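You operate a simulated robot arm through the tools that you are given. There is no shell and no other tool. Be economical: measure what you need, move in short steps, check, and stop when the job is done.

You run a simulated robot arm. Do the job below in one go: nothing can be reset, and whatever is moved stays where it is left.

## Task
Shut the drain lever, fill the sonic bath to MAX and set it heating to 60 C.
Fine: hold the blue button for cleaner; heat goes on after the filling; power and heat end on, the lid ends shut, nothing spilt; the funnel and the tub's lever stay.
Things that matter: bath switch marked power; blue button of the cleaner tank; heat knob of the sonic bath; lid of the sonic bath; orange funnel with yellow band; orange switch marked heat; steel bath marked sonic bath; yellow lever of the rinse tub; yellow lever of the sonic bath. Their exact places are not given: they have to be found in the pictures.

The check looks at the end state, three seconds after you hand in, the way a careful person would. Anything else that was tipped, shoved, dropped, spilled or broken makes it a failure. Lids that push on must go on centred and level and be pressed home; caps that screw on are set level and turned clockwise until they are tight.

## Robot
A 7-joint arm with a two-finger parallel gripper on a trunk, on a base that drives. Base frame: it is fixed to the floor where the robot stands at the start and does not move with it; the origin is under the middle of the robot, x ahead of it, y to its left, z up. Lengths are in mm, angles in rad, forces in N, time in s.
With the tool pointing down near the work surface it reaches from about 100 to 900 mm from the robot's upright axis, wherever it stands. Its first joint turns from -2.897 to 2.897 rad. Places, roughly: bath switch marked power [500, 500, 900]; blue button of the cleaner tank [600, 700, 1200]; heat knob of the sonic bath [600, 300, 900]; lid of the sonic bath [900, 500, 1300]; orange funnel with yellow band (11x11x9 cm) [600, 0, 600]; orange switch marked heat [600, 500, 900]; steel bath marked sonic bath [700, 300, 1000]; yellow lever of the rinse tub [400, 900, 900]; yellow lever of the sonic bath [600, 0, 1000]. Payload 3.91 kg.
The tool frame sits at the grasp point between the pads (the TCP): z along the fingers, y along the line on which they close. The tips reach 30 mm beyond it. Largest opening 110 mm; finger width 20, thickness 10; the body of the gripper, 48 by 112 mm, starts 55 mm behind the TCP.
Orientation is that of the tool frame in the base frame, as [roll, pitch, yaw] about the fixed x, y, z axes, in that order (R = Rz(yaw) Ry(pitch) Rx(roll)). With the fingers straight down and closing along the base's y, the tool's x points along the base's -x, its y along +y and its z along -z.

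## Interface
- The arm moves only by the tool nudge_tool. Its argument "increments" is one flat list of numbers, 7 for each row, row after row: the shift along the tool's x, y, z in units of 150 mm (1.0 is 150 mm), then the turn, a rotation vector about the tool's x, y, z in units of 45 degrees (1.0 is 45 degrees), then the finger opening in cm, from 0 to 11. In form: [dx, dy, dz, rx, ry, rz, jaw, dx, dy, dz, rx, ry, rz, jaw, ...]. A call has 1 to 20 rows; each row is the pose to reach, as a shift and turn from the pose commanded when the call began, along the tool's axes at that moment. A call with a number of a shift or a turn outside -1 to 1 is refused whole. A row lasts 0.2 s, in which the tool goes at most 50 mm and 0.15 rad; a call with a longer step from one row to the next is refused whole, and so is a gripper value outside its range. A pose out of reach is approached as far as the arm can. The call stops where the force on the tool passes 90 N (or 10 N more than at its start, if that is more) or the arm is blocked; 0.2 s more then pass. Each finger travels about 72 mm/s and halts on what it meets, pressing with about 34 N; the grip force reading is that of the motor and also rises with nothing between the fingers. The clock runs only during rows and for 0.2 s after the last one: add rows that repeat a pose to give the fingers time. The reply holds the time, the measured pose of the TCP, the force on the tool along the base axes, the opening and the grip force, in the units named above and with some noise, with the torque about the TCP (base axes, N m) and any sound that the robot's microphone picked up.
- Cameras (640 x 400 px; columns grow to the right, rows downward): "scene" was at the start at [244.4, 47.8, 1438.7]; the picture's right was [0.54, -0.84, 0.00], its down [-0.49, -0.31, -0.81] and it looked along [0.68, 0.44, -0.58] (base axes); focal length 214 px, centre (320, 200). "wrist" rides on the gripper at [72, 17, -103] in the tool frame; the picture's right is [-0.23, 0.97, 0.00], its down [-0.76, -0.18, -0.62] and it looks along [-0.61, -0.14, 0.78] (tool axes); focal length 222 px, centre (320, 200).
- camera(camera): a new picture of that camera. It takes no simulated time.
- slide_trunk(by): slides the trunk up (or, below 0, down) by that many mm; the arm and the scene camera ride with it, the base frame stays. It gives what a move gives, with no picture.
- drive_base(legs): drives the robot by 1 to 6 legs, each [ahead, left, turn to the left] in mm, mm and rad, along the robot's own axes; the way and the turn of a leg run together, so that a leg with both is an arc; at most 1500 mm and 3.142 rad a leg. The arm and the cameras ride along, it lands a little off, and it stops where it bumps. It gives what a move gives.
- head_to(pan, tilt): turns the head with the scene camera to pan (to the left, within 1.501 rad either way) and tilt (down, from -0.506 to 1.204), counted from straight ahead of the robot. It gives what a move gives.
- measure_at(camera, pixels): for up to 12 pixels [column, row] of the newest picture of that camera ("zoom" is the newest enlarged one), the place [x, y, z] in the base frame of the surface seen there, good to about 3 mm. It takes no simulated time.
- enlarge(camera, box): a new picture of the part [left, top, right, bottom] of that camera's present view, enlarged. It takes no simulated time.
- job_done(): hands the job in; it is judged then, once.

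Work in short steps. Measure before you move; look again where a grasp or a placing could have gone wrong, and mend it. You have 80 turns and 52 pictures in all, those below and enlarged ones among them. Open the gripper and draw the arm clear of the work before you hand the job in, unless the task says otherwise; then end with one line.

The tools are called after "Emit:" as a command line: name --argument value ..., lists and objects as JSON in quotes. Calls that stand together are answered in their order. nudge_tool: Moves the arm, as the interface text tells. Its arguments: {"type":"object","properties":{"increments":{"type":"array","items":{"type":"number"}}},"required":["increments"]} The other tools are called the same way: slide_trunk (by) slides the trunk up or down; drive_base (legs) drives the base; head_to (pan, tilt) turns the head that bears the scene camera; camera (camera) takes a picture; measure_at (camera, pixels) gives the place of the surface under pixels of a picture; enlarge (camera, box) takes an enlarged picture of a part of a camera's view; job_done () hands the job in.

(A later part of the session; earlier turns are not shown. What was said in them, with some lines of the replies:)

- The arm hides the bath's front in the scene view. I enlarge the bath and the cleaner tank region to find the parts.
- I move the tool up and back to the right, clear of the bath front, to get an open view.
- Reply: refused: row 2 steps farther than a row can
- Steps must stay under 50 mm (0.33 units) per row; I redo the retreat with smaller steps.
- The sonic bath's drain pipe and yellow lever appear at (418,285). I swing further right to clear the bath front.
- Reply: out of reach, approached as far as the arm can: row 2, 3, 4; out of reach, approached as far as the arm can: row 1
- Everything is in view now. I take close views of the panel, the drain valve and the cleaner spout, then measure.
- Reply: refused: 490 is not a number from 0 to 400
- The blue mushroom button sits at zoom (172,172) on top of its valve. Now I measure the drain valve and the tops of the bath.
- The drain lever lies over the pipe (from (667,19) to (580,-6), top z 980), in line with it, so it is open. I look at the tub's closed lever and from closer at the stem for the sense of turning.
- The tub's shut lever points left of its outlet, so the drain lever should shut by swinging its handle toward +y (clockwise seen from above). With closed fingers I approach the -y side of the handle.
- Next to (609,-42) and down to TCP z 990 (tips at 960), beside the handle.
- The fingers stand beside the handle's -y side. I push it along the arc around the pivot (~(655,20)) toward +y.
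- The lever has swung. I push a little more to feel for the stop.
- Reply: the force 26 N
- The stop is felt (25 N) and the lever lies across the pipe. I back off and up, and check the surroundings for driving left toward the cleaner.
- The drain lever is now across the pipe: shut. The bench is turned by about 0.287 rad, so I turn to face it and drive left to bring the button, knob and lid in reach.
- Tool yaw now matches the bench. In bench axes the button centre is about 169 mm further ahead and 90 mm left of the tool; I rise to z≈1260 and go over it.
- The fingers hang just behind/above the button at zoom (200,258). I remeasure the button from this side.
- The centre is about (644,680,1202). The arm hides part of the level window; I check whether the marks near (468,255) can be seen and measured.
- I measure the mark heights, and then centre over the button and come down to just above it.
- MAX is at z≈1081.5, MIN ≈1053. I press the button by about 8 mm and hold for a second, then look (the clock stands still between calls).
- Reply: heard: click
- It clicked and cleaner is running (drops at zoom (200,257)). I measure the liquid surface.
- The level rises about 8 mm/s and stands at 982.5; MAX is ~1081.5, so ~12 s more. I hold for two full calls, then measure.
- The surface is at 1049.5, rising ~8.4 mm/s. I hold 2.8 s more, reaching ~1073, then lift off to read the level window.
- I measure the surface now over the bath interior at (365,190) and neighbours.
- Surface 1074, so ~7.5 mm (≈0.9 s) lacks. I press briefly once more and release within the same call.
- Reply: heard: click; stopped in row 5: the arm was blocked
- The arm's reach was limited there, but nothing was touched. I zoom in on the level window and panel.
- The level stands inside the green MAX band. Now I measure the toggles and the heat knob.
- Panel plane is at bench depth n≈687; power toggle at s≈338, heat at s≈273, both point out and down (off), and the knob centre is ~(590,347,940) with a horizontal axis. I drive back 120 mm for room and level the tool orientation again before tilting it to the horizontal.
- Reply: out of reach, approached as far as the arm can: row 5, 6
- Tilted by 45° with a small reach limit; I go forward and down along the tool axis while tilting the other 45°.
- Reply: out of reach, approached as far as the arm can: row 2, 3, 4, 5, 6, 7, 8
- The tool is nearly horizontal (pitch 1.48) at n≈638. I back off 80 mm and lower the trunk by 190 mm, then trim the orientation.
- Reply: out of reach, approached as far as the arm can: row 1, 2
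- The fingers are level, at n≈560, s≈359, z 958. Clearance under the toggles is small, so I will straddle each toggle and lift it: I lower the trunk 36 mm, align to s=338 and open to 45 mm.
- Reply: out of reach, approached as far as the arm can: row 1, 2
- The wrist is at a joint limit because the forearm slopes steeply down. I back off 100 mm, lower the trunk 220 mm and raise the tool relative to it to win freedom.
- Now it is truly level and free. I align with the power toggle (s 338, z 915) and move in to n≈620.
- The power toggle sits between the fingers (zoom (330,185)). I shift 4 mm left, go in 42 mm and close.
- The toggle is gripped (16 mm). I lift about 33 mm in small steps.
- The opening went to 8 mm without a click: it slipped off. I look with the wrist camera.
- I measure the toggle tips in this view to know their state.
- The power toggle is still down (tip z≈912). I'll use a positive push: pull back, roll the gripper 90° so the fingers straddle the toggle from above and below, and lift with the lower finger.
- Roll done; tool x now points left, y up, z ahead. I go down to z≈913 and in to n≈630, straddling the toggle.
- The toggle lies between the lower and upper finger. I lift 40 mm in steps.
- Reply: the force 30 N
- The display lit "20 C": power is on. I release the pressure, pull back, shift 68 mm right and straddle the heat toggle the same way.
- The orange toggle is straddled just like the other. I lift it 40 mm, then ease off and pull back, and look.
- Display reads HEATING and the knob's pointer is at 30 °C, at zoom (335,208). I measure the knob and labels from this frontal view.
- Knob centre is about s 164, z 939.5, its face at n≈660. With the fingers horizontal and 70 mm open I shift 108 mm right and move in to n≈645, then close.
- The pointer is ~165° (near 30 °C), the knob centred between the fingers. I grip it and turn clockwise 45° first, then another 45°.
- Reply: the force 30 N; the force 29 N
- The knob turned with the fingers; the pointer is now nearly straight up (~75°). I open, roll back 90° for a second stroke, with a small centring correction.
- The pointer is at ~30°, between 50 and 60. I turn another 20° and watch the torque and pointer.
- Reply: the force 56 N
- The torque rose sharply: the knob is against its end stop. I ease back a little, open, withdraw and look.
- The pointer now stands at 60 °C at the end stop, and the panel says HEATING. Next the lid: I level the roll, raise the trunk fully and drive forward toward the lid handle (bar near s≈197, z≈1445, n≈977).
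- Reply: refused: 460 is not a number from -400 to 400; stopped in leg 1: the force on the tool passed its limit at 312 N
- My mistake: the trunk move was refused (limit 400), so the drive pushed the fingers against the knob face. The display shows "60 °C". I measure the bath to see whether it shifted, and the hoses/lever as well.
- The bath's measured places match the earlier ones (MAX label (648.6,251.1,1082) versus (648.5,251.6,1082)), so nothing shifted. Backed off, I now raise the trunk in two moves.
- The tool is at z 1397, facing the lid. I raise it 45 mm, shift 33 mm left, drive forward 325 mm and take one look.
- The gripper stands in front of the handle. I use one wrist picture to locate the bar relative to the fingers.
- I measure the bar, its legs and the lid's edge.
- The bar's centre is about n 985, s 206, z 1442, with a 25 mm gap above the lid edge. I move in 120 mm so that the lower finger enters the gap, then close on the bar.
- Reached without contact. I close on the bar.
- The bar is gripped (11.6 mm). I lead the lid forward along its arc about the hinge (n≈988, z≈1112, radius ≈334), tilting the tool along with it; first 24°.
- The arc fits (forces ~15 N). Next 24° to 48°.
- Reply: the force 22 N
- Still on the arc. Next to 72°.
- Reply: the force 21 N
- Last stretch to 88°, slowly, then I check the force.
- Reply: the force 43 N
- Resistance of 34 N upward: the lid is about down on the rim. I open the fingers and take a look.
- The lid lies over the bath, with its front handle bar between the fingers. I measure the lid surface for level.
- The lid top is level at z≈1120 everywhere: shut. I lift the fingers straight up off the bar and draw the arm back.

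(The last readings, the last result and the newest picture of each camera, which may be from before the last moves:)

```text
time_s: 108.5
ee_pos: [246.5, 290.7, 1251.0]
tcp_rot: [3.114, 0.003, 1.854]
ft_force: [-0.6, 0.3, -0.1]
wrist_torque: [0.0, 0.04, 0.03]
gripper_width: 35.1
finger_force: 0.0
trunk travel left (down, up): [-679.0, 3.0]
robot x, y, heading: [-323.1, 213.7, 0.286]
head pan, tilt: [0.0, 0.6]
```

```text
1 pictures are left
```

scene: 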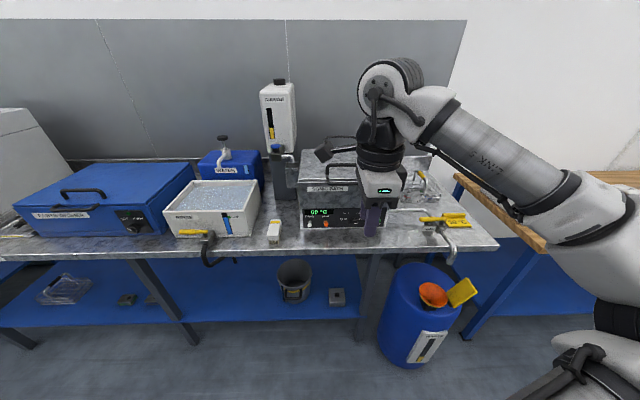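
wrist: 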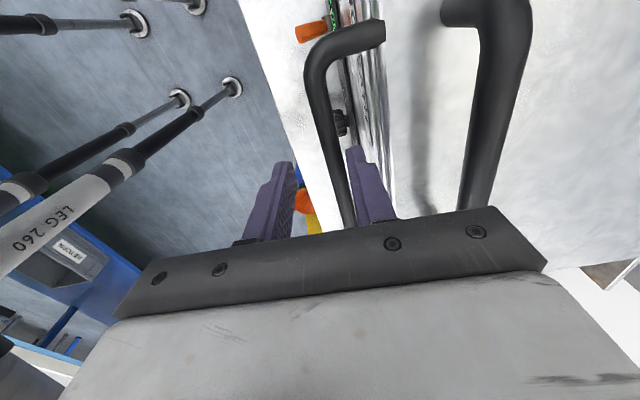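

The lid is shut and everything else stands in place. I use the last picture on the panel.

Emit:
enlarge --camera "scene" --box '[280, 150, 470, 270]'

```text
3.33 times, centred on (375, 210) of scene
```

zoom: 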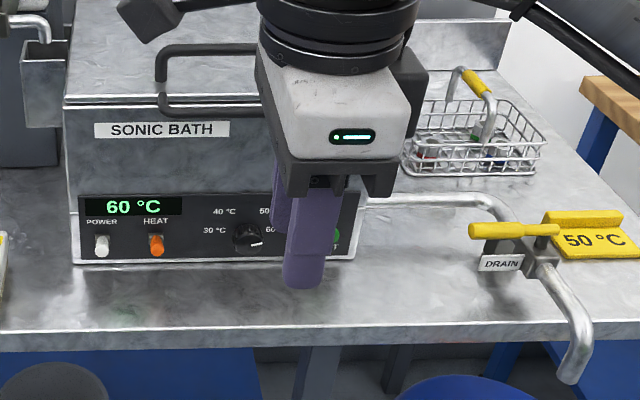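

The display reads 60 °C with both switches up, the drain lever is across its pipe, the lid is shut and the arm is clear with the gripper open. I hand in.

Emit:
job_done

```text
The job is handed in.
```

I handed the job in: the drain lever is shut, the bath is filled to the MAX band with cleaner, power and heat are on at 60 °C, and the lid is shut. One slip on the way: the fingers pushed against the knob face at about 312 N, but the bath measured in the same place afterwards.
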